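You operate a simulated robot arm through the tools that you are given. There is no shell and no other tool. Be economical: measure what you need, move in short steps, check, and stop when the job is done.

You run a simulated robot arm. Do the job below in one go: nothing can be reset, and whatever is moved stays where it is left.

TASK
Crank film round both white boxes on the large green table's turntable.
Fine: red lever to FREE, raise the roll for the upper box and leave it up, red lever back to LOCK at the end. Where these are worked on the way, their far stop is far enough and under half their travel is too little: red lever.

It is judged by the outcome, as a careful person would: the job done as asked, and still so three seconds after it is handed in. It fails if anything else is knocked over, pushed out of place, dropped, spilled or broken.

THE ROBOT
A 7-joint arm with a fingered hand on a trunk, on a base that drives. Base frame: it is fixed to the floor where the robot stands at the start and does not move with it; the origin is under the middle of the robot, x ahead of it, y to its left, z up; the surface under the hand at the start is at about z = 0.5. Readings come in m, rad, newtons and seconds.
With the tool pointing down near the work surface it reaches from about 0.22 to 0.72 m from the robot's upright axis, wherever it stands. Its first joint turns from -2.897 to 2.897 rad. Places, roughly: black crank [0.4, -0.2, 0.5]; blue film roll [0.8, 0, 0.6]; red lever [0.6, 0, 0.6]. Payload 4 kg.
Tool frame: the origin (TCP) lies between the finger pads and is the grasp point; the fingertips stand 0.026 m ahead of it; z points along the fingers, y is the line along which they close. The gripper opens to 0.132 m. The gripper's body begins 0.073 m behind the TCP. The gripper is a hand of 4 fingers: y runs from the thumb to the fingers, the wrist lies at [0, 0, -0.239] in the tool frame, and closing takes about 1.5 s.
Orientation is told as [roll, pitch, yaw] about the base's x, y, z axes, in that order, counted from this pose: with the fingers straight down and closing along the base's y, the tool's x points along the base's -x, its y along +y and its z along -z.

THE INTERFACE
- The arm moves only by the tool play_rows. Its argument "series" is a list that holds one entry, the list of rows, each a list of 7 numbers: the shift along the tool's x, y, z in m, then the turn, a rotation vector about the tool's x, y, z in rad, then the finger opening in m, from 0 to 0.132. In form: [[[x, y, z, wx, wy, wz, jaw], ...]]. A call has 1 to 10 rows; each row is the pose to reach, as a shift and turn from the pose commanded when the call began, along the tool's axes at that moment. Each row takes 0.2 s and may step no farther than 0.05 m and 0.15 rad from the row before; otherwise, or with a gripper value out of range, the whole call is refused. A pose out of reach is approached as far as the arm can. The call stops where the force on the tool passes 90 N (or 10 N more than at its start, if that is more) or the arm is blocked; 0.2 s more then pass. Each finger travels about 0.072 m/s and halts on what it meets, pressing with about 27 N; the grip force reading is that of the motor and also rises with nothing between the fingers. The clock runs only during rows and for 0.2 s after the last one: add rows that repeat a pose to give the fingers time. It gives the time, the measured TCP pose, the force on the tool (base axes), the opening and the grip force at its end, in the units of the frame above (readings bear some noise), with the torque about the TCP (base axes, N m) and any sound that the robot's microphone picked up.
- Cameras (640 x 400 px; columns grow to the right, rows downward): "scene" is now at [0.0058, 0.1124, 1.4942]; the picture's right is [-0.50, -0.86, 0.00], its down [-0.68, 0.40, -0.61] and it looks along [0.53, -0.31, -0.79] (base axes); focal length 264 px, centre (320, 200). "wrist" rides on the gripper at [0.068, 0.002, -0.097] in the tool frame; the picture's right is [-0.03, 1.00, 0.00], its down [-0.82, -0.02, -0.58] and it looks along [-0.58, -0.01, 0.82] (tool axes); focal length 270 px, centre (320, 200). There is no depth. A picture from a camera that has moved, and an enlarged one, comes with that camera's place and axes in the base frame and with its lens.
- snapshot(camera): a new picture of that camera. No time passes.
- move_column(by): slides the trunk up (or, below 0, down) by that many m; the arm and the scene camera ride with it, the base frame stays. It gives what a move gives, with no picture.
- steer(legs): drives the robot by 1 to 6 legs, each [ahead, turn to the left] in m and rad, along the robot's own axes; the way and the turn of a leg run together, so that a leg with both is an arc; at most 1.5 m and 3.142 rad a leg. The arm and the cameras ride along, it lands a little off, and it stops where it bumps. It gives what a move gives.
- hand_shape(shape): the hand has 4 fingers and takes this shape, open, in about a second: jaw (thumb against the fingers, like two jaws); tri (thumb and two fingers); tip (a fingertip pinch); poke (one finger out to press); point (the index stretched); flat (the hand flat); cup (the hand cupped); fist (a fist). The gripper value then closes the fingers along that shape, each until it touches; the sizes above hold for jaw. It gives what a move gives, with no picture.
- pan_tilt(pan, tilt): turns the head with the scene camera to pan (to the left, within 2.705 rad either way) and tilt (down, from -0.506 to 1.204), counted from straight ahead of the robot. It gives what a move gives.
- close_up(camera, box): a new picture of the part [left, top, right, bottom] of that camera's present view, enlarged. No time passes.
- job_done(): hands the job in; it is judged then, once.

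Go step by step. Nothing tells you exact positions but the pictures and the camera data: compare them with the known pose of the tool, close in by small moves and look again before you grip or let go. The budget is 120 turns and 82 pictures, counting those below and the enlarged ones. Unless the task says otherwise, let go and move clear before handing in, and close with one line.

The tools are called as a command line: name --argument value ..., lists and objects as JSON in quotes. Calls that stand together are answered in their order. play_rows: Moves the arm, as the interface text tells. Its arguments: {"type":"object","properties":{"series":{"type":"array","items":{"type":"array","items":{"type":"array","items":{"type":"number"}}}}},"required":["series"]} The other tools are called the same way: move_column (by) slides the trunk up or down; hand_shape (shape) gives the hand a shape; steer (legs) drives the base; pan_tilt (pan, tilt) turns the head that bears the scene camera; snapshot (camera) takes a picture; close_up (camera, box) takes an enlarged picture of a part of a camera's view; job_done () hands the job in.

At the start:

```text
t: 0.0
tool_pos: [0.424, -0.2419, 0.9928]
ee_rot: [0.0, 0.001, 0.0]
ft_force: [-0.1, 0.5, -0.8]
wrist_torque: [0.02, 0.02, -0.01]
gripper_width: 0.1319
grasp_force: 0.1
shape: jaw
trunk travel left (down, up): [-0.475, 0.115]
robot x, y, heading: [0.001, -0.0001, 0.003]
head pan, tilt: [-0.525, 0.911]
```

scene: 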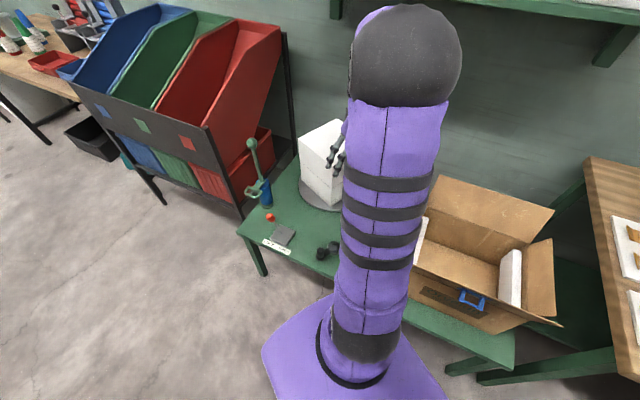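
wrist: 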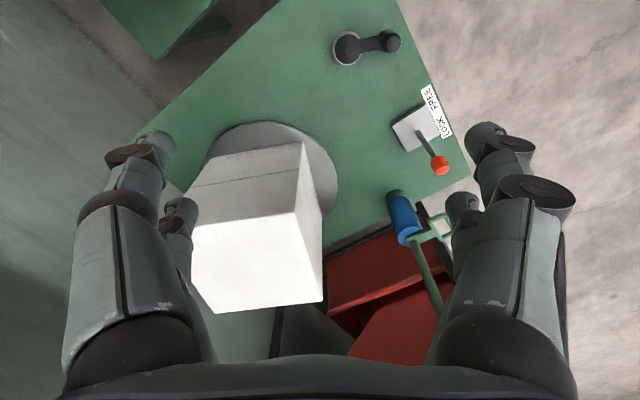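

I see a green table with a turntable bearing stacked white boxes, a black crank, a red lever with a FREE/LOCK plate and a blue roll on a post. I'll look closer first.

close_up --camera "wrist" --box '[180, 0, 500, 320]'

close_up --camera "scene" --box '[220, 90, 400, 280]'

```text
1.25 times, centred on (340, 160) of wrist
camera zoom: at [0.3561, -0.2404, 1.0899], right [0.03, 1.0, 0.0], down [0.82, -0.02, 0.58], along [0.58, -0.01, -0.82], focal length 338 px, centre (295, 250)
```

zoom: 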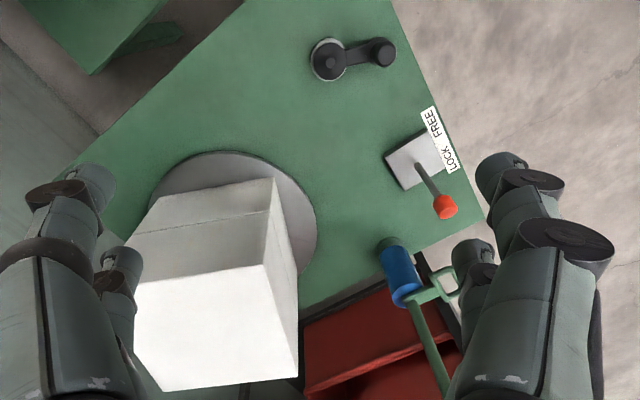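

```text
2.11 times, centred on (310, 185) of scene
camera zoom: at [0.0058, 0.1124, 1.4942], right [-0.5, -0.86, 0.0], down [-0.68, 0.4, -0.61], along [0.53, -0.31, -0.79], focal length 556 px, centre (341, 232)
```

zoom: 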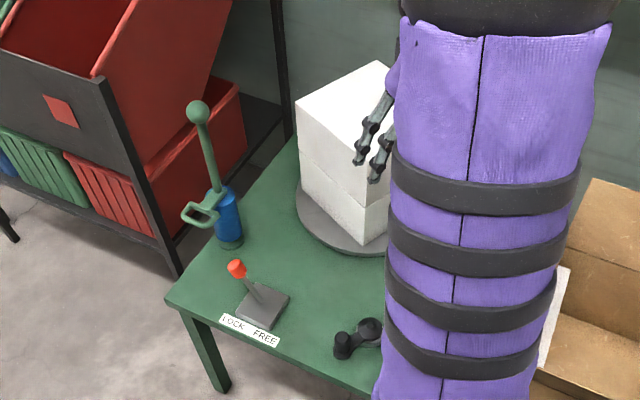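

The lever ball is near (0.615,-0.015,0.62) leaning to LOCK (away from me); the mast is near (0.78,-0.05). I'll move above the lever with the jaw line along its throw direction.

play_rows --series '[[[-0.024, 0.0285, 0.025, 0, 0, 0.126, 0.132], [-0.048, 0.057, 0.05, 0, 0, 0.252, 0.132], [-0.071, 0.0855, 0.075, 0, 0, 0.378, 0.132], [-0.095, 0.114, 0.1, 0, 0, 0.505, 0.132], [-0.119, 0.1425, 0.125, 0, 0, 0.631, 0.132], [-0.143, 0.171, 0.15, 0, 0, 0.757, 0.132], [-0.167, 0.1995, 0.175, 0, 0, 0.883, 0.132], [-0.19, 0.228, 0.2, 0, 0, 1.01, 0.132]]]'

snapshot --camera "wrist"

snapshot --camera "scene"

```text
t: 1.8
tool_pos: [0.617, -0.0157, 0.7935]
ee_rot: [-0.001, 0.001, -1.012]
ft_force: [-0.4, 0.1, -0.4]
wrist_torque: [-0.01, 0.03, 0.0]
gripper_width: 0.132
grasp_force: 0.0
shape: jaw
trunk travel left (down, up): [-0.475, 0.115]
robot x, y, heading: [-0.0008, 0.0019, 0.001]
head pan, tilt: [-0.525, 0.911]
```

```text
77 pictures are left
camera wrist: at [0.5813, 0.0418, 0.8903], right [0.86, 0.51, 0.0], down [0.42, -0.7, 0.58], along [0.29, -0.5, -0.82], focal length 270 px, centre (320, 200)
```

wrist: 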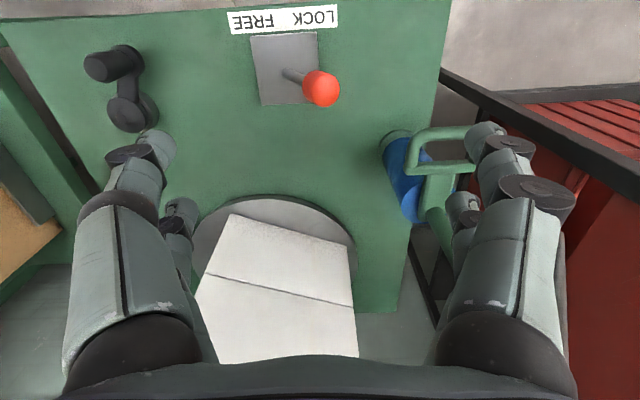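

```text
76 pictures are left
camera scene: at [0.006, 0.1124, 1.4942], right [-0.5, -0.86, 0.0], down [-0.68, 0.4, -0.61], along [0.53, -0.31, -0.79], focal length 264 px, centre (320, 200)
```

scene: 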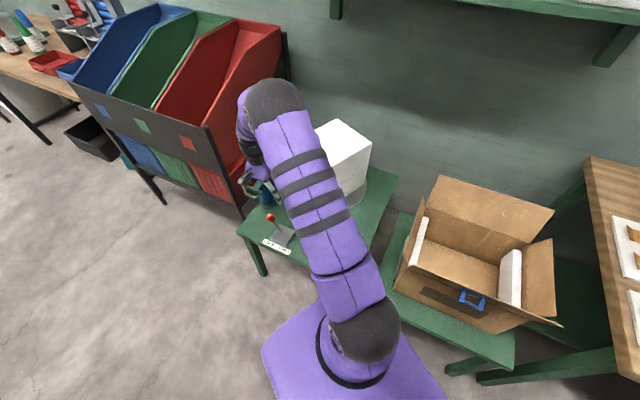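

Ball confirmed at about (0.612,-0.011,0.62). I'll narrow the jaws and go down part way around it, then check.

play_rows --series '[[[0.007, -0.001, 0, 0, 0, 0, 0.075], [0.007, -0.001, 0, 0, 0, 0, 0.075], [0.007, -0.001, 0.0, 0, 0, 0, 0.075], [0.007, -0.001, 0.03, 0, 0, 0, 0.075], [0.007, -0.001, 0.07, 0, 0, 0, 0.075], [0.007, -0.001, 0.1, 0, 0, 0, 0.075]]]'

snapshot --camera "wrist"

```text
t: 3.2
tool_pos: [0.6109, -0.0092, 0.6922]
ee_rot: [0.001, 0.0, -1.01]
ft_force: [0.1, 0.2, 0.2]
wrist_torque: [0.02, 0.02, -0.04]
gripper_width: 0.0755
grasp_force: 0.0
shape: jaw
trunk travel left (down, up): [-0.475, 0.115]
robot x, y, heading: [0.0012, -0.0005, 0.001]
head pan, tilt: [-0.525, 0.911]
```

```text
75 pictures are left
camera wrist: at [0.5752, 0.0492, 0.7897], right [0.86, 0.51, 0.0], down [0.42, -0.7, 0.58], along [0.29, -0.5, -0.82], focal length 270 px, centre (320, 200)
```

wrist: 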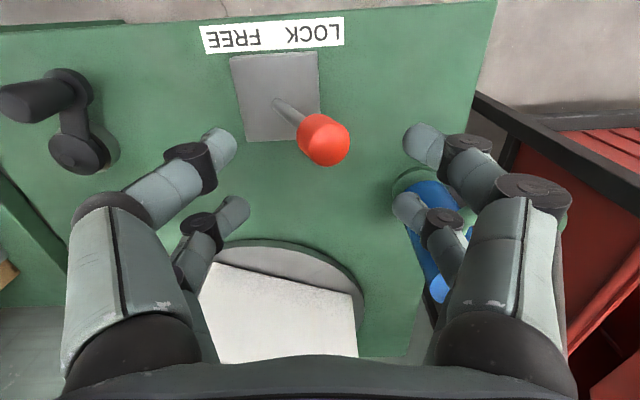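

Alignment is good; the D-handle is close to the right-hand fingers, so I'll narrow the jaw before lowering the last bit.

play_rows --series '[[[0, -0.004, 0, 0, 0, 0, 0.05], [0, -0.004, 0, 0, 0, 0, 0.05], [0, -0.004, 0.02, 0, 0, 0, 0.05], [0, -0.004, 0.04, 0, 0, 0, 0.05], [0, -0.004, 0.058, 0, 0, 0, 0.05]]]'

snapshot --camera "wrist"

```text
t: 4.4
tool_pos: [0.6045, -0.0107, 0.6343]
ee_rot: [0.0, 0.0, -1.01]
ft_force: [0.4, 0.1, 0.0]
wrist_torque: [0.01, -0.01, 0.02]
gripper_width: 0.0503
grasp_force: 0.0
shape: jaw
trunk travel left (down, up): [-0.475, 0.115]
robot x, y, heading: [0.0004, 0.0005, -0.002]
head pan, tilt: [-0.525, 0.911]
```

```text
74 pictures are left
camera wrist: at [0.5707, 0.0471, 0.732], right [0.86, 0.51, 0.0], down [0.42, -0.7, 0.58], along [0.29, -0.5, -0.82], focal length 270 px, centre (320, 200)
```

wrist: 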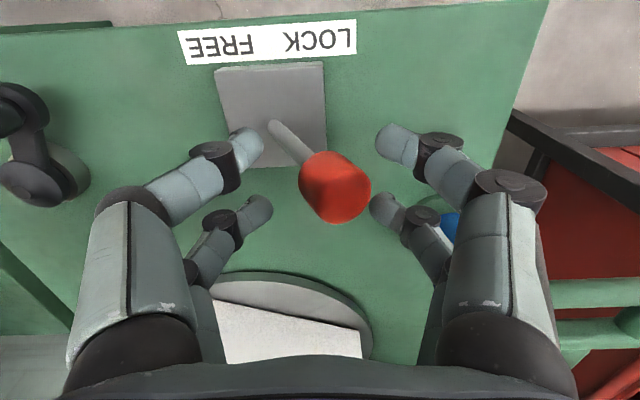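

The ball sits between the jaws. Now I'll sweep it toward FREE.

play_rows --series '[[[0, -0.015, 0, 0, 0, 0, 0.05], [0, -0.03, 0, 0, 0, 0, 0.05], [0, -0.045, 0, 0, 0, 0, 0.05], [0, -0.06, 0, 0, 0, 0, 0.05], [0, -0.075, 0, 0, 0, 0, 0.05]]]'

snapshot --camera "wrist"

```text
t: 5.6
tool_pos: [0.5445, -0.049, 0.6358]
ee_rot: [0.001, 0.0, -1.01]
ft_force: [0.9, 0.4, 0.4]
wrist_torque: [0.0, -0.06, 0.02]
gripper_width: 0.0504
grasp_force: 0.0
shape: jaw
trunk travel left (down, up): [-0.475, 0.115]
robot x, y, heading: [-0.0001, -0.0013, -0.001]
head pan, tilt: [-0.525, 0.911]
```

```text
73 pictures are left
camera wrist: at [0.5081, 0.0092, 0.7325], right [0.86, 0.51, 0.0], down [0.42, -0.7, 0.58], along [0.29, -0.5, -0.82], focal length 270 px, centre (320, 200)
```

wrist: 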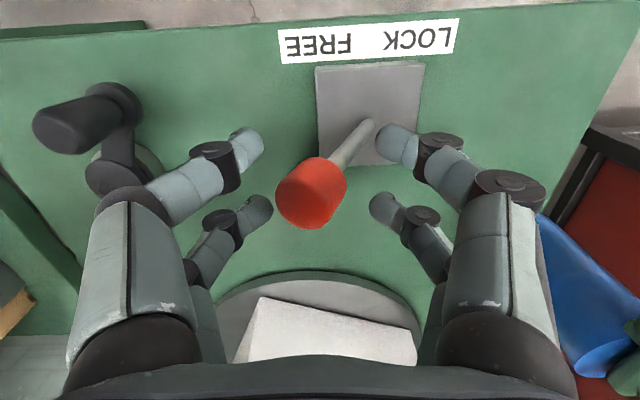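

The lever flipped toward FREE on its own past centre. I'll nudge a bit further to confirm it is at its stop, then back off.

play_rows --series '[[[0, -0.01, 0, 0, 0, 0, 0.05], [0, -0.018, 0, 0, 0, 0, 0.05], [0, -0.022, 0, 0, 0, 0, 0.05], [0, -0.026, 0, 0, 0, 0, 0.05]]]'

snapshot --camera "wrist"

```text
t: 6.6
tool_pos: [0.5216, -0.0629, 0.6356]
ee_rot: [0.0, -0.002, -1.011]
ft_force: [4.9, 2.1, 3.1]
wrist_torque: [0.08, -0.18, 0.05]
gripper_width: 0.0529
grasp_force: 0.2
shape: jaw
trunk travel left (down, up): [-0.475, 0.115]
robot x, y, heading: [0.0024, 0.0005, -0.003]
head pan, tilt: [-0.525, 0.911]
```

```text
72 pictures are left
camera wrist: at [0.4864, -0.0044, 0.7321], right [0.86, 0.51, 0.0], down [0.42, -0.7, 0.58], along [0.3, -0.5, -0.82], focal length 270 px, centre (320, 200)
```

wrist: 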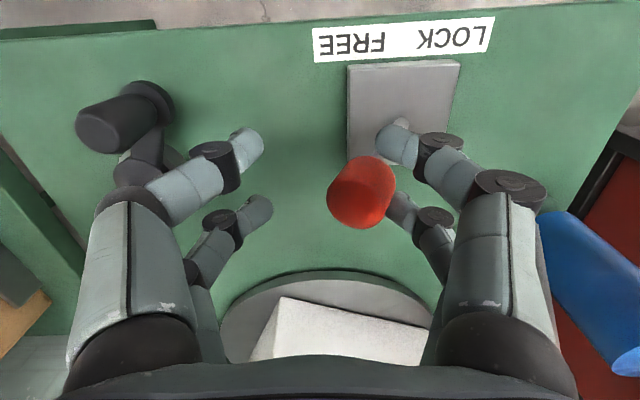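

The lever is at its FREE stop. Next I back off, rise and go over the crank's knob, near (0.40,-0.13), top about z 0.57.

play_rows --series '[[[0, 0.008, 0, 0, 0, 0, 0.05], [0, 0.008, -0.04, 0, 0, 0, 0.05], [0, 0.008, -0.085, 0, 0, 0, 0.05], [0, -0.03, -0.085, 0, 0, 0, 0.06], [0, -0.07, -0.085, 0, 0, 0, 0.07], [0, -0.11, -0.085, 0, 0, 0, 0.07], [0, -0.135, -0.085, 0, 0, 0, 0.07]]]'

snapshot --camera "wrist"

```text
t: 8.2
tool_pos: [0.407, -0.1338, 0.7221]
ee_rot: [0.0, 0.002, -1.01]
ft_force: [0.2, 0.3, 0.5]
wrist_torque: [-0.03, 0.02, 0.01]
gripper_width: 0.0692
grasp_force: 0.1
shape: jaw
trunk travel left (down, up): [-0.475, 0.115]
robot x, y, heading: [-0.0002, -0.0026, -0.003]
head pan, tilt: [-0.525, 0.911]
```

```text
71 pictures are left
camera wrist: at [0.371, -0.0767, 0.8182], right [0.86, 0.51, 0.0], down [0.42, -0.7, 0.58], along [0.3, -0.5, -0.82], focal length 270 px, centre (320, 200)
```

wrist: 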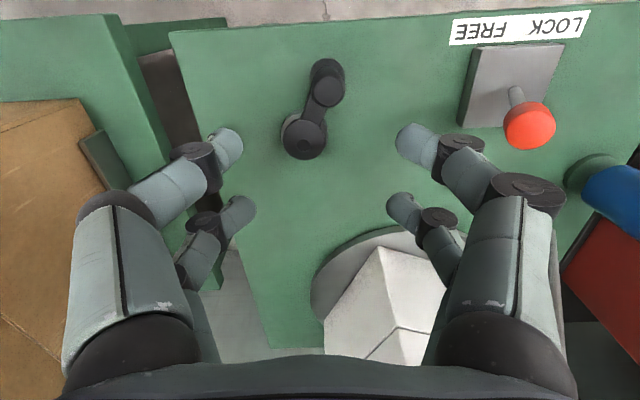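

The knob is right below, at about (0.406,-0.126), and the hub near (0.414,-0.187). Lowering over the knob and checking.

play_rows --series '[[[0.007, 0.0035, 0.04, 0, 0, 0, 0.06], [0.007, 0.0035, 0.08, 0, 0, 0, 0.06], [0.007, 0.0035, 0.118, 0, 0, 0, 0.06]]]'

snapshot --camera "wrist"

snapshot --camera "scene"

```text
t: 9.0
tool_pos: [0.4073, -0.1282, 0.6038]
ee_rot: [0.002, -0.002, -1.009]
ft_force: [-0.3, -0.1, 0.6]
wrist_torque: [0.01, -0.02, -0.01]
gripper_width: 0.0606
grasp_force: 0.1
shape: jaw
trunk travel left (down, up): [-0.475, 0.115]
robot x, y, heading: [-0.0016, -0.003, 0.002]
head pan, tilt: [-0.525, 0.911]
```

```text
70 pictures are left
camera wrist: at [0.3715, -0.0695, 0.7004], right [0.86, 0.51, 0.0], down [0.42, -0.7, 0.58], along [0.3, -0.5, -0.82], focal length 270 px, centre (320, 200)
```

wrist: 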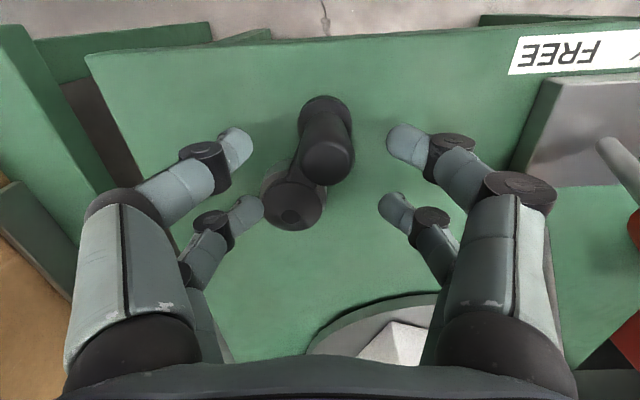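

```text
69 pictures are left
camera scene: at [0.0058, 0.1124, 1.4942], right [-0.5, -0.86, 0.0], down [-0.68, 0.4, -0.61], along [0.53, -0.31, -0.79], focal length 264 px, centre (320, 200)
```

scene: 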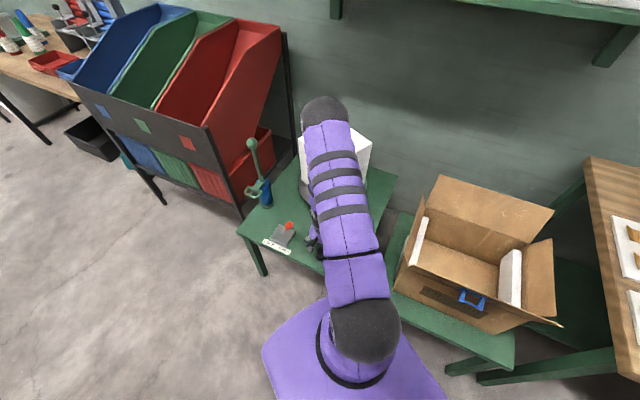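

Knob top triangulates to (0.408,-0.125,0.57), hub to (0.4155,-0.188,0.532). Lowering and gripping the knob.

play_rows --series '[[[0.002, 0.002, 0.02, 0, 0, 0, 0.06], [0.002, 0.002, 0.034, 0, 0, 0, 0.05], [0.002, 0.002, 0.034, 0, 0, 0, 0.03], [0.002, 0.002, 0.034, 0, 0, 0, 0.015], [0.002, 0.002, 0.034, 0, 0, 0, 0.015], [0.002, 0.002, 0.034, 0, 0, 0, 0.015], [0.002, 0.002, 0.034, 0, 0, 0, 0.015]]]'

snapshot --camera "wrist"

```text
t: 10.6
tool_pos: [0.4073, -0.1259, 0.5686]
ee_rot: [-0.001, 0.001, -1.009]
ft_force: [0.6, 1.4, 0.5]
wrist_torque: [0.03, 0.0, 0.0]
gripper_width: 0.0156
grasp_force: 0.0
shape: jaw
trunk travel left (down, up): [-0.475, 0.115]
robot x, y, heading: [0.0031, 0.0011, -0.0]
head pan, tilt: [-0.525, 0.911]
```

```text
68 pictures are left
camera wrist: at [0.3727, -0.068, 0.6654], right [0.86, 0.51, 0.0], down [0.42, -0.7, 0.58], along [0.29, -0.5, -0.82], focal length 270 px, centre (320, 200)
```

wrist: 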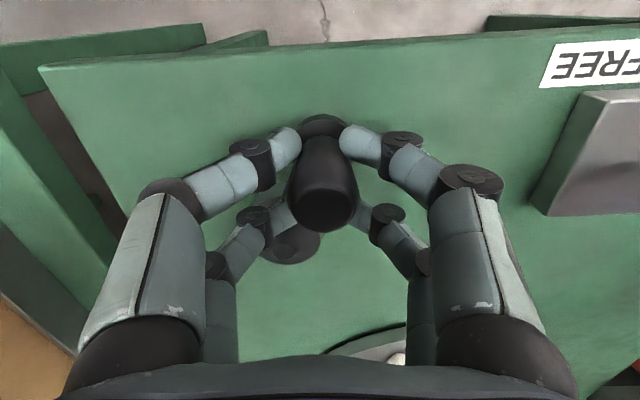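

The four fingertips cage the knob nicely. I'll close a little more and try a small arc clockwise to see how it responds.

play_rows --series '[[[0, 0, 0, 0, 0, 0, 0.005], [0, 0, 0, 0, 0, 0, 0.005], [-0.0068, 0.0114, 0, 0, 0, 0, 0.005], [-0.0158, 0.0212, 0, 0, 0, 0, 0.005], [-0.0267, 0.0288, 0, 0, 0, 0, 0.005]]]'

snapshot --camera "wrist"

close_up --camera "scene" --box '[220, 80, 420, 280]'

```text
t: 11.8
tool_pos: [0.4492, -0.1324, 0.5685]
ee_rot: [0.005, -0.004, -1.01]
ft_force: [10.1, 13.7, -10.4]
wrist_torque: [0.1, -0.22, 0.05]
gripper_width: 0.0001
grasp_force: 26.9
shape: jaw
trunk travel left (down, up): [-0.475, 0.115]
robot x, y, heading: [0.0032, -0.0009, 0.002]
head pan, tilt: [-0.525, 0.911]
```

```text
67 pictures are left
camera wrist: at [0.4133, -0.0743, 0.6658], right [0.86, 0.51, 0.0], down [0.41, -0.7, 0.58], along [0.3, -0.5, -0.81], focal length 270 px, centre (320, 200)
```

wrist: 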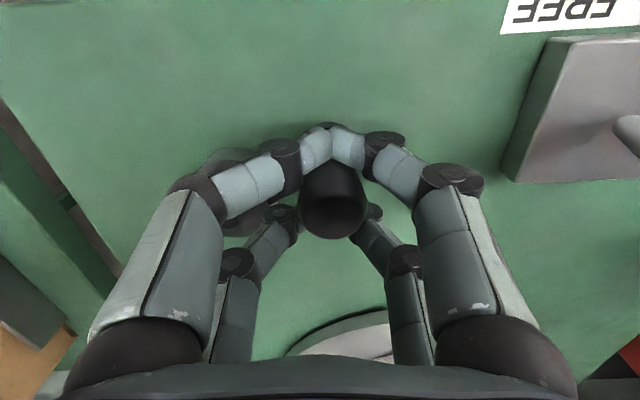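

```text
2.00 times, centred on (320, 180) of scene
camera zoom: at [0.0075, 0.1129, 1.4941], right [-0.5, -0.86, 0.0], down [-0.68, 0.4, -0.61], along [0.53, -0.31, -0.79], focal length 528 px, centre (320, 240)
```

zoom: 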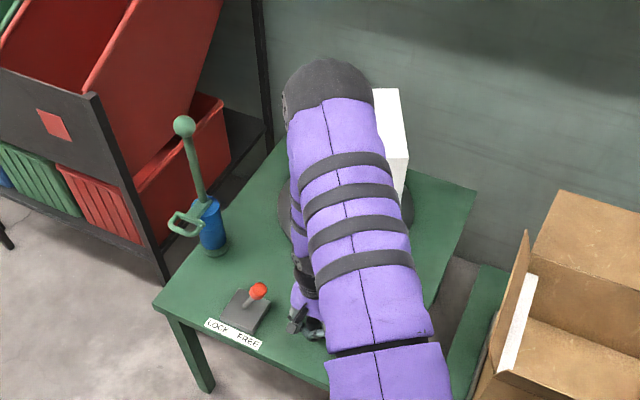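

The knob follows with modest force and the crank turns. I'll now do a full turn (10 × 36°), ending where it started, and check.

play_rows --series '[[[-0.0385, 0.0077, 0, 0, 0, 0, 0.008], [-0.0742, -0.0088, 0, 0, 0, 0, 0.008], [-0.0934, -0.0431, 0, 0, 0, 0, 0.008], [-0.0887, -0.0822, 0, 0, 0, 0, 0.008], [-0.062, -0.111, 0, 0, 0, 0, 0.008], [-0.0235, -0.1187, 0, 0, 0, 0, 0.008], [0.0122, -0.1022, 0, 0, 0, 0, 0.008], [0.0314, -0.0679, 0, 0, 0, 0, 0.008], [0.0267, -0.0288, 0, 0, 0, 0, 0.008], [0, 0, 0, 0, 0, 0, 0.008]]]'

snapshot --camera "wrist"

close_up --camera "scene" --box '[220, 80, 420, 280]'

```text
t: 14.0
tool_pos: [0.4446, -0.1305, 0.5709]
ee_rot: [0.0, 0.001, -1.01]
ft_force: [0.6, 0.6, 0.2]
wrist_torque: [0.0, 0.03, 0.01]
gripper_width: 0.0084
grasp_force: 0.1
shape: jaw
trunk travel left (down, up): [-0.475, 0.115]
robot x, y, heading: [-0.0039, -0.0015, 0.0]
head pan, tilt: [-0.525, 0.911]
```

```text
65 pictures are left
camera wrist: at [0.4099, -0.073, 0.6668], right [0.86, 0.51, 0.0], down [0.42, -0.7, 0.58], along [0.29, -0.5, -0.82], focal length 270 px, centre (320, 200)
```

wrist: 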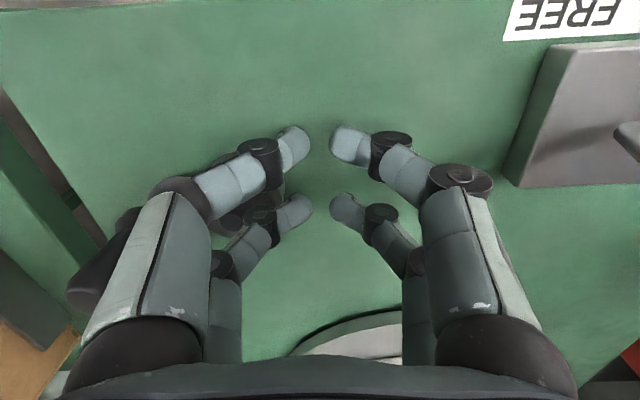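

```text
2.00 times, centred on (320, 180) of scene
camera zoom: at [0.0059, 0.1126, 1.4942], right [-0.5, -0.86, 0.0], down [-0.68, 0.4, -0.61], along [0.53, -0.31, -0.79], focal length 528 px, centre (320, 240)
```

zoom: 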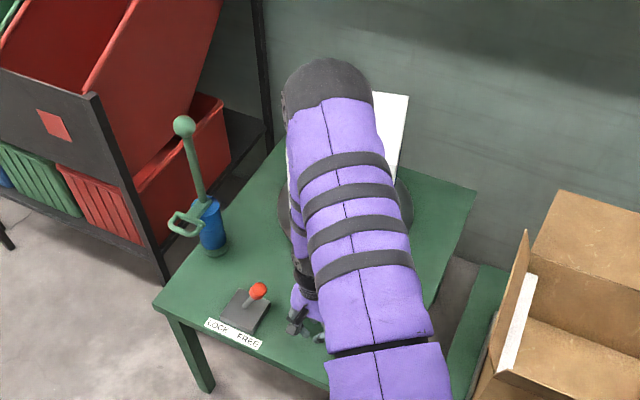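

The knob slipped out part way, with the crank now on the robot's left-lower side of the picture. I'll rise and look for it.

play_rows --series '[[[0, 0, -0.04, 0, 0, 0, 0.03], [0, 0, -0.09, 0, 0, 0, 0.06], [0, -0.04, -0.12, 0, 0, 0, 0.06], [-0.01, -0.07, -0.12, 0, 0, 0, 0.06], [-0.02, -0.1, -0.12, 0, 0, 0, 0.06]]]'

snapshot --camera "wrist"

```text
t: 15.2
tool_pos: [0.373, -0.2035, 0.6879]
ee_rot: [0.0, 0.0, -1.009]
ft_force: [0.2, 0.5, 0.2]
wrist_torque: [0.01, 0.03, -0.02]
gripper_width: 0.0597
grasp_force: 0.0
shape: jaw
trunk travel left (down, up): [-0.475, 0.115]
robot x, y, heading: [-0.0019, 0.0005, 0.001]
head pan, tilt: [-0.525, 0.911]
```

```text
63 pictures are left
camera wrist: at [0.3378, -0.1444, 0.7849], right [0.86, 0.51, 0.0], down [0.42, -0.7, 0.58], along [0.3, -0.5, -0.82], focal length 270 px, centre (320, 200)
```

wrist: 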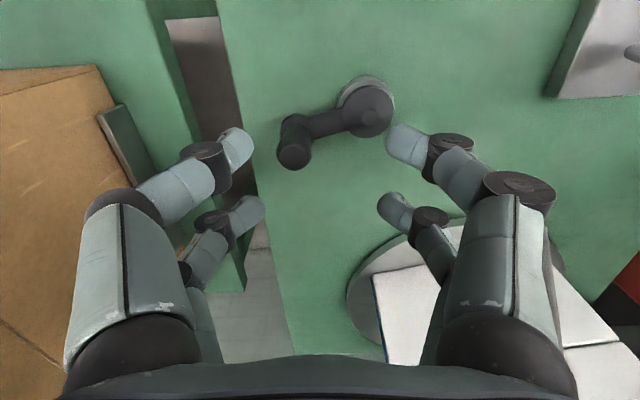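

The knob is now at about (0.371,-0.244); refit gives hub ≈(0.419,-0.190) and radius ≈0.068. Half a turn was done. Moving over the knob again.

play_rows --series '[[[-0.0334, -0.0229, 0, 0, 0, 0, 0.06], [-0.0334, -0.0229, 0.045, 0, 0, 0, 0.06], [-0.0334, -0.0229, 0.085, 0, 0, 0, 0.06]]]'

snapshot --camera "wrist"

```text
t: 16.0
tool_pos: [0.3735, -0.2407, 0.602]
ee_rot: [-0.001, 0.001, -1.008]
ft_force: [-0.5, 0.3, 0.4]
wrist_torque: [0.02, 0.0, 0.03]
gripper_width: 0.0597
grasp_force: 0.0
shape: jaw
trunk travel left (down, up): [-0.475, 0.115]
robot x, y, heading: [0.0016, -0.0023, 0.002]
head pan, tilt: [-0.525, 0.911]
```

```text
62 pictures are left
camera wrist: at [0.3369, -0.1822, 0.6991], right [0.86, 0.51, 0.0], down [0.42, -0.7, 0.58], along [0.3, -0.5, -0.82], focal length 270 px, centre (320, 200)
```

wrist: 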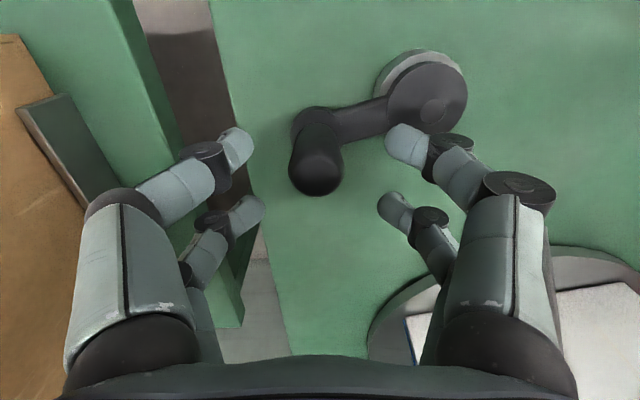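

Knob aligned at ≈(0.373,-0.2455). I'll drop, close fully for a tight cage, and turn 100° clockwise at slower speed with radius 0.07.

play_rows --series '[[[-0.0038, -0.003, 0.034, 0, 0, 0, 0.05], [-0.0038, -0.003, 0.034, 0, 0, 0, 0.02], [-0.0038, -0.003, 0.034, 0, 0, 0, 0.0], [-0.0038, -0.003, 0.034, 0, 0, 0, 0.0], [-0.0038, -0.003, 0.034, 0, 0, 0, 0.0], [0.0203, -0.0059, 0.034, 0, 0, 0, 0.0], [0.044, -0.0003, 0.034, 0, 0, 0, 0.0], [0.0643, 0.0131, 0.034, 0, 0, 0, 0.0], [0.0788, 0.0325, 0.034, 0, 0, 0, 0.0], [0.0858, 0.0558, 0.034, 0, 0, 0, 0.0]]]'

snapshot --camera "wrist"

```text
t: 18.2
tool_pos: [0.3729, -0.1376, 0.5678]
ee_rot: [0.002, 0.004, -1.007]
ft_force: [-4.5, 10.5, -1.0]
wrist_torque: [0.06, 0.1, 0.04]
gripper_width: 0.0
grasp_force: 27.0
shape: jaw
trunk travel left (down, up): [-0.475, 0.115]
robot x, y, heading: [0.0001, 0.0011, 0.003]
head pan, tilt: [-0.525, 0.911]
```

```text
61 pictures are left
camera wrist: at [0.3374, -0.0794, 0.6647], right [0.86, 0.51, 0.0], down [0.42, -0.7, 0.58], along [0.3, -0.49, -0.82], focal length 270 px, centre (320, 200)
```

wrist: 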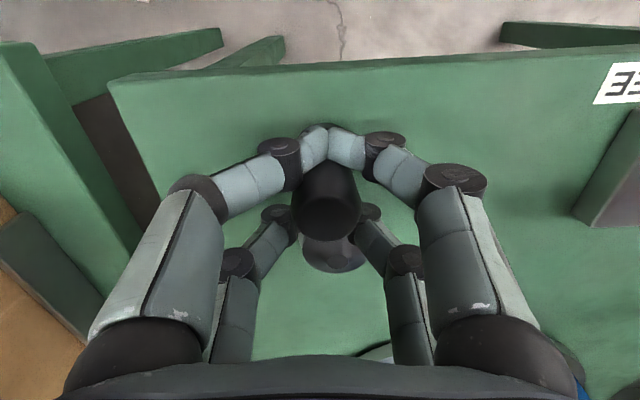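

The tight cage holds. Now a full turn with the corrected radius.

play_rows --series '[[[-0.0085, 0.0425, 0, 0, 0, 0, 0], [-0.0402, 0.0718, 0, 0, 0, 0, 0], [-0.0832, 0.0768, 0, 0, 0, 0, 0], [-0.1209, 0.0557, 0, 0, 0, 0, 0], [-0.139, 0.0164, 0, 0, 0, 0, 0], [-0.1305, -0.0261, 0, 0, 0, 0, 0], [-0.0988, -0.0554, 0, 0, 0, 0, 0], [-0.0558, -0.0604, 0, 0, 0, 0, 0], [-0.0181, -0.0393, 0, 0, 0, 0, 0], [0, 0, 0, 0, 0, 0, 0]]]'

snapshot --camera "wrist"

close_up --camera "scene" --box '[220, 80, 420, 280]'

```text
t: 20.4
tool_pos: [0.3737, -0.1395, 0.5673]
ee_rot: [0.002, 0.003, -1.006]
ft_force: [-5.6, 13.8, 2.7]
wrist_torque: [0.17, 0.13, -0.04]
gripper_width: 0.0
grasp_force: 27.4
shape: jaw
trunk travel left (down, up): [-0.475, 0.115]
robot x, y, heading: [0.0025, -0.0021, -0.001]
head pan, tilt: [-0.525, 0.911]
```

```text
60 pictures are left
camera wrist: at [0.337, -0.0819, 0.6649], right [0.86, 0.51, 0.0], down [0.42, -0.7, 0.57], along [0.3, -0.49, -0.82], focal length 270 px, centre (320, 200)
```

wrist: 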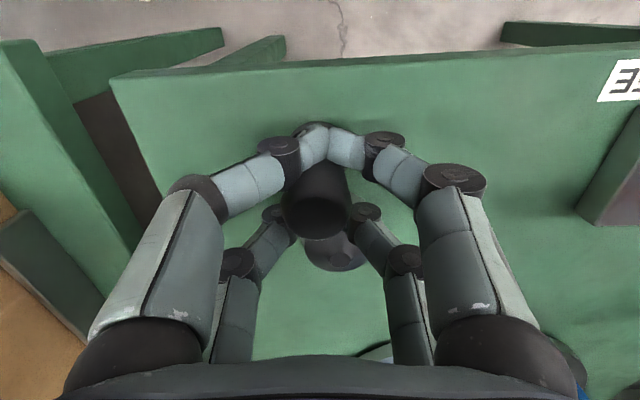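

```text
2.00 times, centred on (320, 180) of scene
camera zoom: at [0.0054, 0.1136, 1.4942], right [-0.5, -0.86, 0.0], down [-0.68, 0.4, -0.61], along [0.53, -0.31, -0.79], focal length 528 px, centre (320, 240)
```

zoom: 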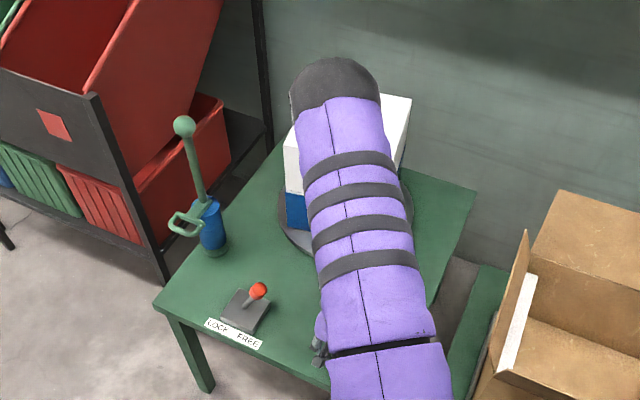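

The full turn worked, and blue film is appearing on the lower box. More turns.

play_rows --series '[[[-0.0085, 0.0425, 0, 0, 0, 0, 0], [-0.0402, 0.0718, 0, 0, 0, 0, 0], [-0.0832, 0.0768, 0, 0, 0, 0, 0], [-0.1209, 0.0557, 0, 0, 0, 0, 0], [-0.139, 0.0164, 0, 0, 0, 0, 0], [-0.1305, -0.0261, 0, 0, 0, 0, 0], [-0.0988, -0.0554, 0, 0, 0, 0, 0], [-0.0558, -0.0604, 0, 0, 0, 0, 0], [-0.0181, -0.0393, 0, 0, 0, 0, 0], [0, 0, 0, 0, 0, 0, 0]]]'

close_up --camera "scene" --box '[220, 80, 420, 280]'

```text
t: 21.9
tool_pos: [0.4339, -0.2621, 0.5705]
ee_rot: [0.05, -0.041, -1.005]
ft_force: [32.1, 2.3, -38.7]
wrist_torque: [-0.52, 1.3, -0.43]
gripper_width: 0.0001
grasp_force: 27.7
shape: jaw
trunk travel left (down, up): [-0.475, 0.115]
robot x, y, heading: [0.0009, -0.0016, 0.001]
head pan, tilt: [-0.525, 0.911]
stopped in row 7: the force on the tool passed its limit at 111 N (the readings are from after the stop); the commanded pose is now the measured one
```

```text
2.00 times, centred on (320, 180) of scene
camera zoom: at [0.0111, 0.1111, 1.4932], right [-0.5, -0.86, 0.0], down [-0.69, 0.4, -0.61], along [0.53, -0.31, -0.79], focal length 528 px, centre (320, 240)
```

zoom: 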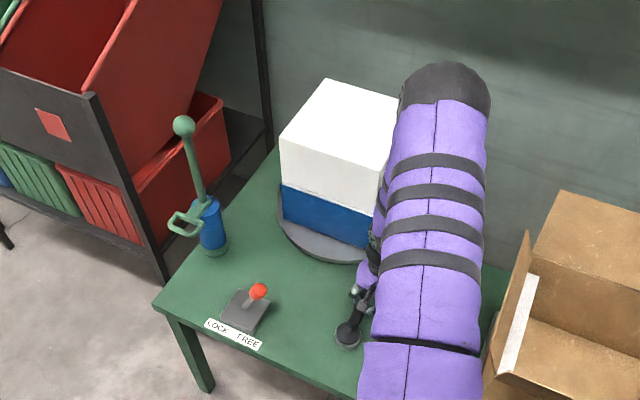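

It stopped on high force part way. Looking at what's blocking.

snapshot --camera "wrist"

close_up --camera "scene" --box '[310, 180, 410, 280]'

```text
57 pictures are left
camera wrist: at [0.3918, -0.2036, 0.6647], right [0.86, 0.51, 0.05], down [0.38, -0.69, 0.61], along [0.35, -0.5, -0.79], focal length 270 px, centre (320, 200)
```

wrist: 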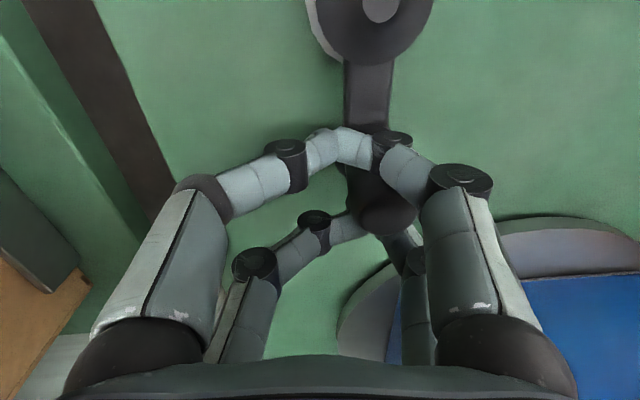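

```text
4.00 times, centred on (360, 230) of scene
camera zoom: at [0.0111, 0.1111, 1.4932], right [-0.5, -0.86, 0.0], down [-0.69, 0.4, -0.61], along [0.53, -0.31, -0.79], focal length 1056 px, centre (160, 80)
```

zoom: 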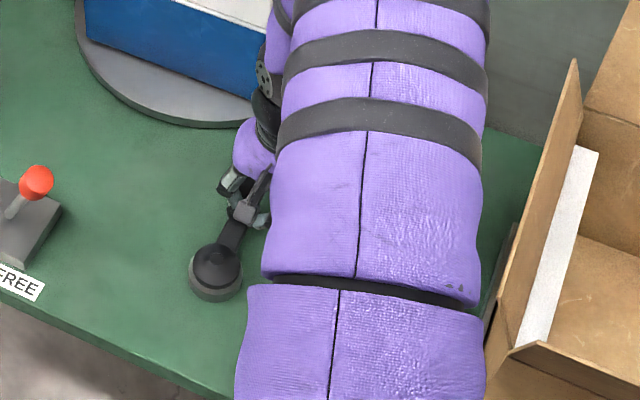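

The knob is squeezing out between the right-hand fingers. I'll open, level the tool, rise and re-cage, then go slower.

play_rows --series '[[[0, 0, 0, 0, 0, 0, 0.03], [0, 0, 0, 0, 0, 0, 0.06], [0, 0, -0.02, 0.03, -0.01, 0, 0.06], [0, 0.01, -0.05, 0.061, -0.021, 0, 0.06], [0, 0.02, -0.09, 0.061, -0.021, 0, 0.06]]]'

snapshot --camera "wrist"

```text
t: 23.1
tool_pos: [0.4384, -0.2512, 0.6667]
ee_rot: [-0.023, -0.059, -1.008]
ft_force: [-0.5, 0.2, 0.2]
wrist_torque: [-0.01, 0.03, -0.03]
gripper_width: 0.0598
grasp_force: 0.0
shape: jaw
trunk travel left (down, up): [-0.475, 0.115]
robot x, y, heading: [-0.0012, -0.0002, 0.004]
head pan, tilt: [-0.525, 0.911]
```

```text
55 pictures are left
camera wrist: at [0.4018, -0.1867, 0.7591], right [0.86, 0.51, -0.02], down [0.41, -0.66, 0.63], along [0.31, -0.55, -0.78], focal length 270 px, centre (320, 200)
```

wrist: 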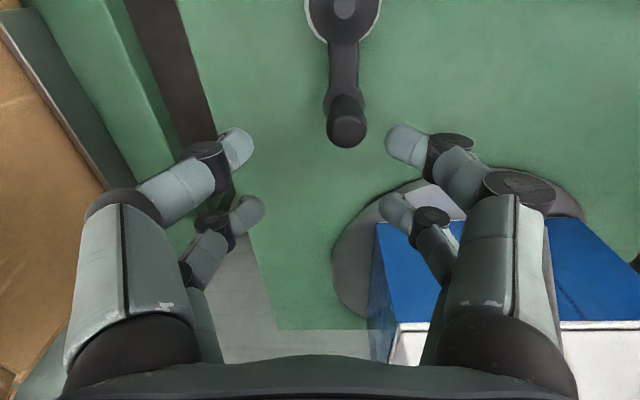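

Knob at ≈(0.459,-0.251). Levelling the tool and centring first.

play_rows --series '[[[-0.011, 0.0175, 0.0, -0.023, 0.059, 0, 0.06], [-0.011, 0.0175, 0.04, -0.023, 0.059, 0, 0.06], [-0.011, 0.0175, 0.06, -0.023, 0.059, 0, 0.06]]]'

snapshot --camera "wrist"

```text
t: 23.9
tool_pos: [0.4602, -0.2545, 0.6053]
ee_rot: [0.003, -0.003, -1.009]
ft_force: [0.3, 1.3, 0.1]
wrist_torque: [0.01, -0.01, 0.02]
gripper_width: 0.0598
grasp_force: 0.1
shape: jaw
trunk travel left (down, up): [-0.475, 0.115]
robot x, y, heading: [0.0017, -0.0016, -0.004]
head pan, tilt: [-0.525, 0.911]
```

```text
54 pictures are left
camera wrist: at [0.4244, -0.1969, 0.702], right [0.86, 0.51, 0.0], down [0.42, -0.7, 0.58], along [0.3, -0.5, -0.82], focal length 270 px, centre (320, 200)
```

wrist: 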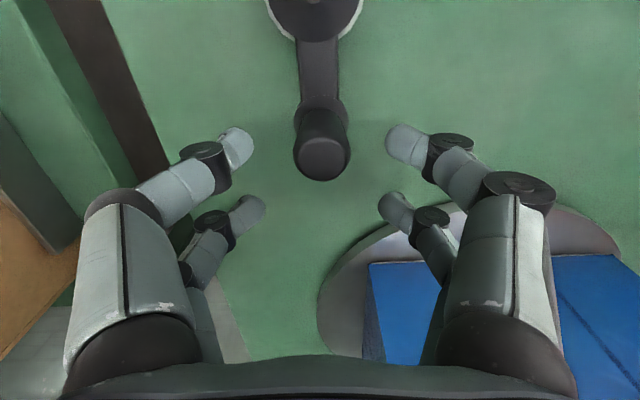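

Aligned. Close and turn slowly 100° more.

play_rows --series '[[[0.002, 0, 0.038, 0, 0, 0, 0.05], [0.002, 0, 0.038, 0, 0, 0, 0.02], [0.002, 0, 0.038, 0, 0, 0, 0.0], [0.002, 0, 0.038, 0, 0, 0, 0.0], [0.002, 0, 0.038, 0, 0, 0, 0.0], [0.0056, -0.0241, 0.038, 0, 0, 0, 0.0], [0.0171, -0.0455, 0.038, 0, 0, 0, 0.0], [0.0353, -0.0616, 0.038, 0, 0, 0, 0.0], [0.0579, -0.0706, 0.038, 0, 0, 0, 0.0], [0.0822, -0.0713, 0.038, 0, 0, 0, 0.0]]]'

snapshot --camera "wrist"

```text
t: 25.7
tool_pos: [0.4317, -0.2634, 0.5695]
ee_rot: [0.048, -0.042, -1.005]
ft_force: [31.7, 1.7, -38.9]
wrist_torque: [-0.61, 1.36, -0.46]
gripper_width: 0.0003
grasp_force: 27.4
shape: jaw
trunk travel left (down, up): [-0.475, 0.115]
robot x, y, heading: [0.0021, -0.0028, 0.006]
head pan, tilt: [-0.525, 0.911]
stopped in row 8: the force on the tool passed its limit at 103 N (the readings are from after the stop); the commanded pose is now the measured one
```

```text
53 pictures are left
camera wrist: at [0.3905, -0.2044, 0.6625], right [0.86, 0.52, 0.05], down [0.38, -0.69, 0.61], along [0.35, -0.5, -0.79], focal length 270 px, centre (320, 200)
```

wrist: 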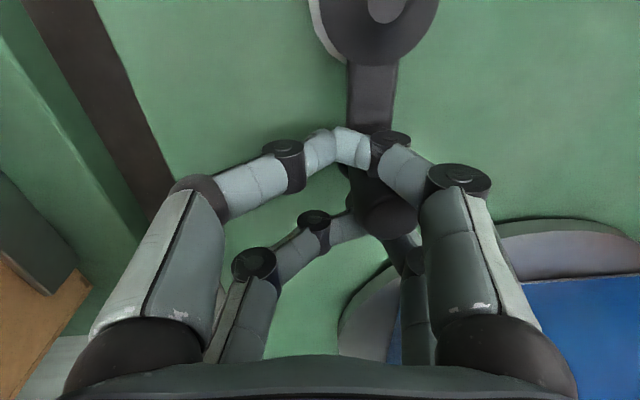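

It stops at exactly the same crank angle, so that seems to be the crank's end stop (about 2.4 turns so far). I'll release, level, and look at the lower box's film.

play_rows --series '[[[0, 0, 0, 0, 0, 0, 0.03], [0, 0, 0, 0, 0, 0, 0.06], [0, 0, -0.02, 0.048, 0.042, 0, 0.06], [0, 0, -0.06, 0.048, 0.042, 0, 0.06], [0.02, 0, -0.1, 0.048, 0.042, 0, 0.06], [0.04, 0, -0.14, 0.048, 0.042, 0, 0.06], [0.07, 0, -0.18, 0.048, 0.042, 0, 0.06]]]'

snapshot --camera "wrist"

close_up --camera "scene" --box '[220, 80, 420, 280]'

```text
t: 27.3
tool_pos: [0.3796, -0.2033, 0.7516]
ee_rot: [-0.006, 0.004, -1.007]
ft_force: [-0.2, -0.2, 0.8]
wrist_torque: [0.02, 0.0, -0.02]
gripper_width: 0.0599
grasp_force: 0.2
shape: jaw
trunk travel left (down, up): [-0.475, 0.115]
robot x, y, heading: [-0.0007, 0.0014, 0.001]
head pan, tilt: [-0.525, 0.911]
```

```text
52 pictures are left
camera wrist: at [0.3445, -0.1447, 0.8486], right [0.86, 0.51, -0.01], down [0.42, -0.7, 0.58], along [0.29, -0.5, -0.82], focal length 270 px, centre (320, 200)
```

wrist: 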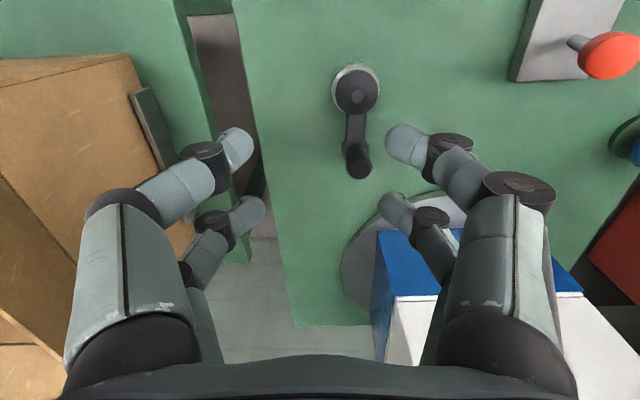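

```text
2.00 times, centred on (320, 180) of scene
camera zoom: at [0.0071, 0.1123, 1.4942], right [-0.5, -0.86, 0.0], down [-0.68, 0.4, -0.61], along [0.53, -0.31, -0.79], focal length 528 px, centre (320, 240)
```

zoom: 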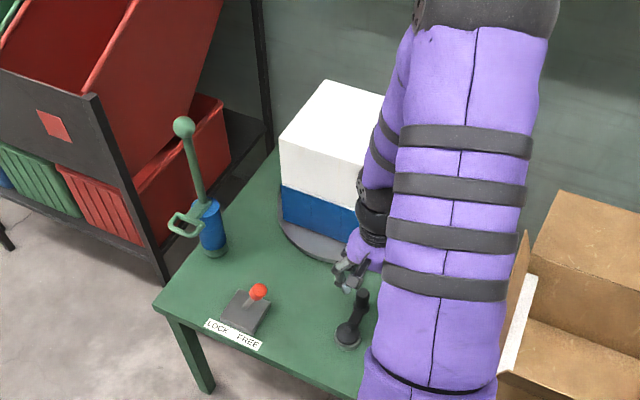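

The lower box is blue on every visible face. Next is the roll; I'll look at its D-handle closely.

close_up --camera "scene" --box '[235, 130, 315, 220]'

```text
4.44 times, centred on (275, 175) of scene
camera zoom: at [0.0071, 0.1123, 1.4942], right [-0.5, -0.86, 0.0], down [-0.68, 0.4, -0.61], along [0.53, -0.31, -0.79], focal length 1173 px, centre (520, 311)
```

zoom: 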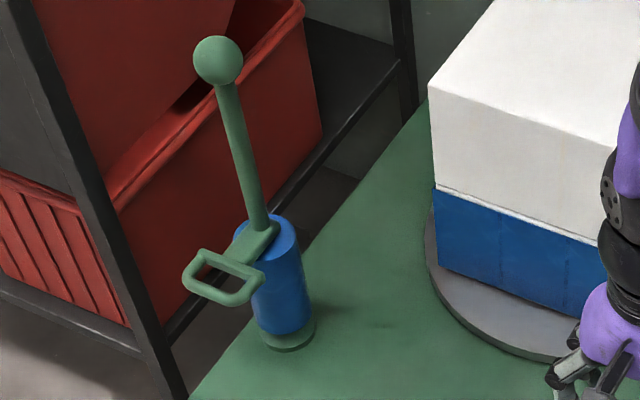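

The D-ring is horizontal, centred near (0.73,0.005,0.665), reaching outward from the mast. I plan to straddle it lengthwise with the jaw, the hand tilted away from the mast, and lift. Moving over there first.

play_rows --series '[[[0.001, 0.04, -0.01, 0, -0.03, 0, 0.07], [0.002, 0.08, -0.02, 0, -0.06, 0, 0.08], [0.003, 0.12, -0.03, 0, -0.09, 0, 0.09], [0.004, 0.16, -0.035, 0, -0.12, 0, 0.1], [0.005, 0.2, -0.035, 0, -0.15, 0, 0.1], [0.006, 0.24, -0.035, 0, -0.18, 0, 0.1], [0.007, 0.28, -0.035, 0, -0.21, 0, 0.1], [0.008, 0.32, -0.035, 0, -0.24, 0, 0.1], [0.01, 0.36, -0.035, 0, -0.27, 0, 0.1], [0.011, 0.403, -0.035, 0, -0.3, 0, 0.1]]]'

snapshot --camera "wrist"

close_up --camera "scene" --box '[200, 80, 360, 240]'

```text
t: 29.5
tool_pos: [0.7155, 0.02, 0.7815]
ee_rot: [-0.005, -0.298, -1.005]
ft_force: [0.3, -0.6, 0.5]
wrist_torque: [-0.02, 0.0, 0.03]
gripper_width: 0.0997
grasp_force: 0.1
shape: jaw
trunk travel left (down, up): [-0.475, 0.115]
robot x, y, heading: [0.0004, 0.0029, -0.002]
head pan, tilt: [-0.525, 0.911]
```

```text
49 pictures are left
camera wrist: at [0.6654, 0.1004, 0.8532], right [0.86, 0.51, 0.0], down [0.31, -0.52, 0.79], along [0.41, -0.68, -0.61], focal length 270 px, centre (320, 200)
```

wrist: 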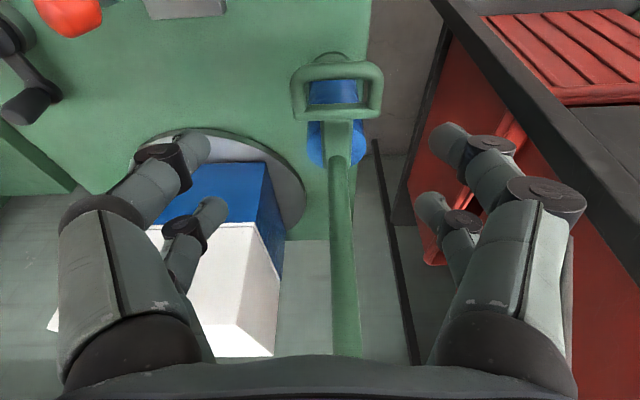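

```text
2.50 times, centred on (280, 160) of scene
camera zoom: at [0.0072, 0.1125, 1.4942], right [-0.5, -0.86, 0.0], down [-0.68, 0.4, -0.61], along [0.53, -0.31, -0.79], focal length 660 px, centre (420, 300)
```

zoom: 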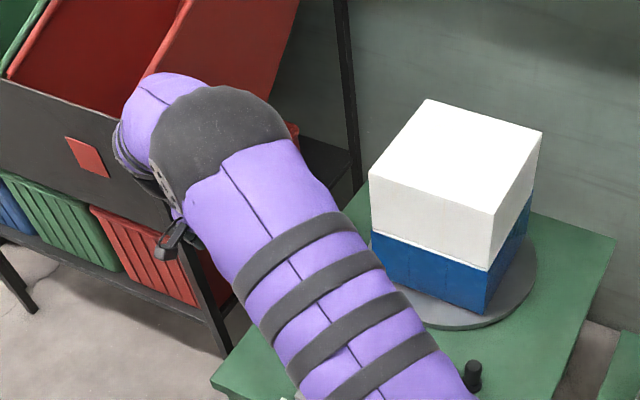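

Great view: all four sides of the lower box are blue. The ring centre is about (0.734,0.008,0.665). Descending partly around it.

play_rows --series '[[[0.005, 0.0084, 0.03, 0, 0, 0, 0.1], [0.0105, 0.0084, 0.06, 0, 0, 0, 0.1], [0.0135, 0.0084, 0.08, 0, 0, 0, 0.1]]]'

snapshot --camera "wrist"

```text
t: 30.3
tool_pos: [0.7266, 0.0151, 0.6996]
ee_rot: [-0.006, -0.298, -1.004]
ft_force: [0.0, -0.3, -0.3]
wrist_torque: [0.01, 0.0, -0.01]
gripper_width: 0.0999
grasp_force: 0.0
shape: jaw
trunk travel left (down, up): [-0.475, 0.115]
robot x, y, heading: [0.0005, 0.0002, 0.001]
head pan, tilt: [-0.525, 0.911]
```

```text
47 pictures are left
camera wrist: at [0.6784, 0.0957, 0.7719], right [0.86, 0.51, 0.0], down [0.31, -0.52, 0.79], along [0.41, -0.68, -0.61], focal length 270 px, centre (320, 200)
```

wrist: 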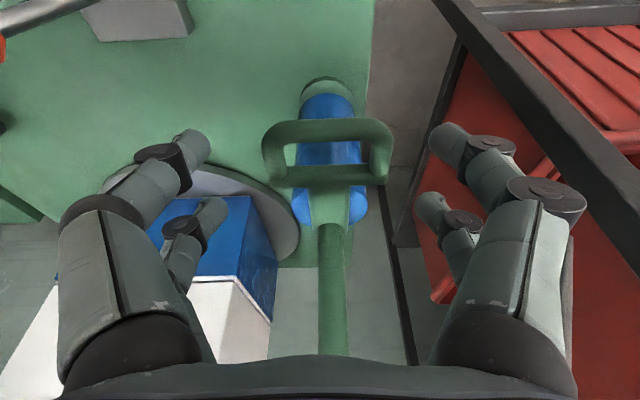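

The ring centre refines to (0.739,0.005,0.655). Final lowering and closing on its two ends.

play_rows --series '[[[0.0015, 0.005, 0.024, 0, 0, 0, 0.1], [0.0034, 0.005, 0.048, 0, 0, 0, 0.1], [0.0034, 0.005, 0.048, 0, 0, 0, 0.06], [0.0034, 0.005, 0.048, 0, 0, 0, 0.045], [0.0034, 0.005, 0.048, 0, 0, 0, 0.045], [0.0034, 0.005, 0.048, 0, 0, 0, 0.045]]]'

snapshot --camera "wrist"

```text
t: 31.7
tool_pos: [0.737, 0.0095, 0.654]
ee_rot: [-0.005, -0.299, -1.005]
ft_force: [0.9, 1.3, -0.5]
wrist_torque: [0.01, -0.01, 0.04]
gripper_width: 0.0485
grasp_force: 0.1
shape: jaw
trunk travel left (down, up): [-0.475, 0.115]
robot x, y, heading: [0.0005, -0.0033, 0.0]
head pan, tilt: [-0.525, 0.911]
```

```text
46 pictures are left
camera wrist: at [0.6875, 0.0893, 0.7258], right [0.86, 0.51, 0.0], down [0.31, -0.52, 0.79], along [0.41, -0.68, -0.61], focal length 270 px, centre (320, 200)
```

wrist: 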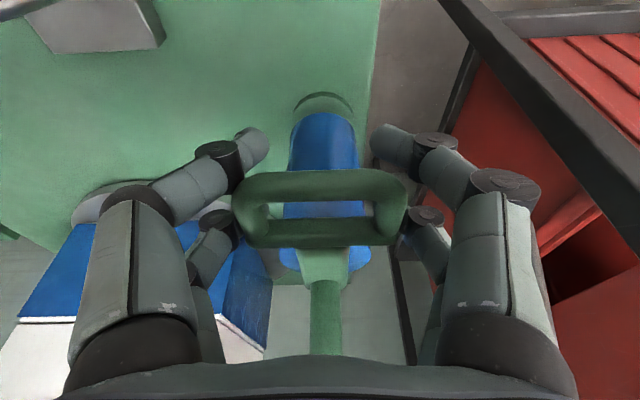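

The fingertips now reach under the ring ends. I'll close a bit more and lift gently.

play_rows --series '[[[0, 0, 0, 0, 0, 0, 0.02], [0, 0, 0, 0, 0, 0, 0.02], [0, 0, 0, 0, 0, 0, 0.02], [0.0044, 0, -0.0143, 0, 0, 0, 0.02], [0.0, 0, -0.0287, 0, 0, 0, 0.02], [-0.0133, 0, -0.043, 0, 0, 0, 0.02]]]'

snapshot --camera "wrist"

```text
t: 33.1
tool_pos: [0.7359, 0.0117, 0.6973]
ee_rot: [-0.007, -0.295, -1.005]
ft_force: [2.0, 0.8, -7.7]
wrist_torque: [-0.03, 0.03, -0.03]
gripper_width: 0.0202
grasp_force: 27.2
shape: jaw
trunk travel left (down, up): [-0.475, 0.115]
robot x, y, heading: [-0.0011, 0.0005, 0.001]
head pan, tilt: [-0.525, 0.911]
```

```text
45 pictures are left
camera wrist: at [0.686, 0.0913, 0.7705], right [0.86, 0.52, 0.0], down [0.32, -0.53, 0.79], along [0.41, -0.68, -0.61], focal length 270 px, centre (320, 200)
```

wrist: 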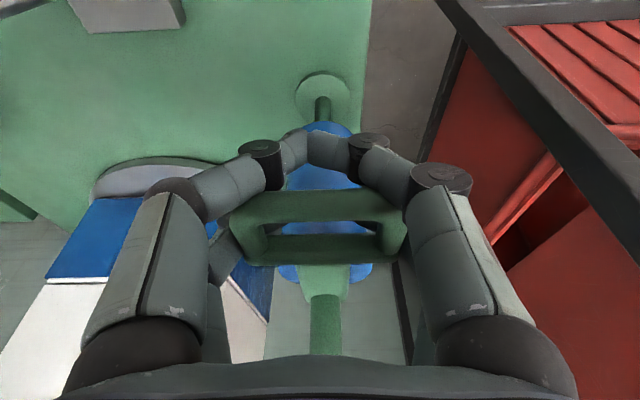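

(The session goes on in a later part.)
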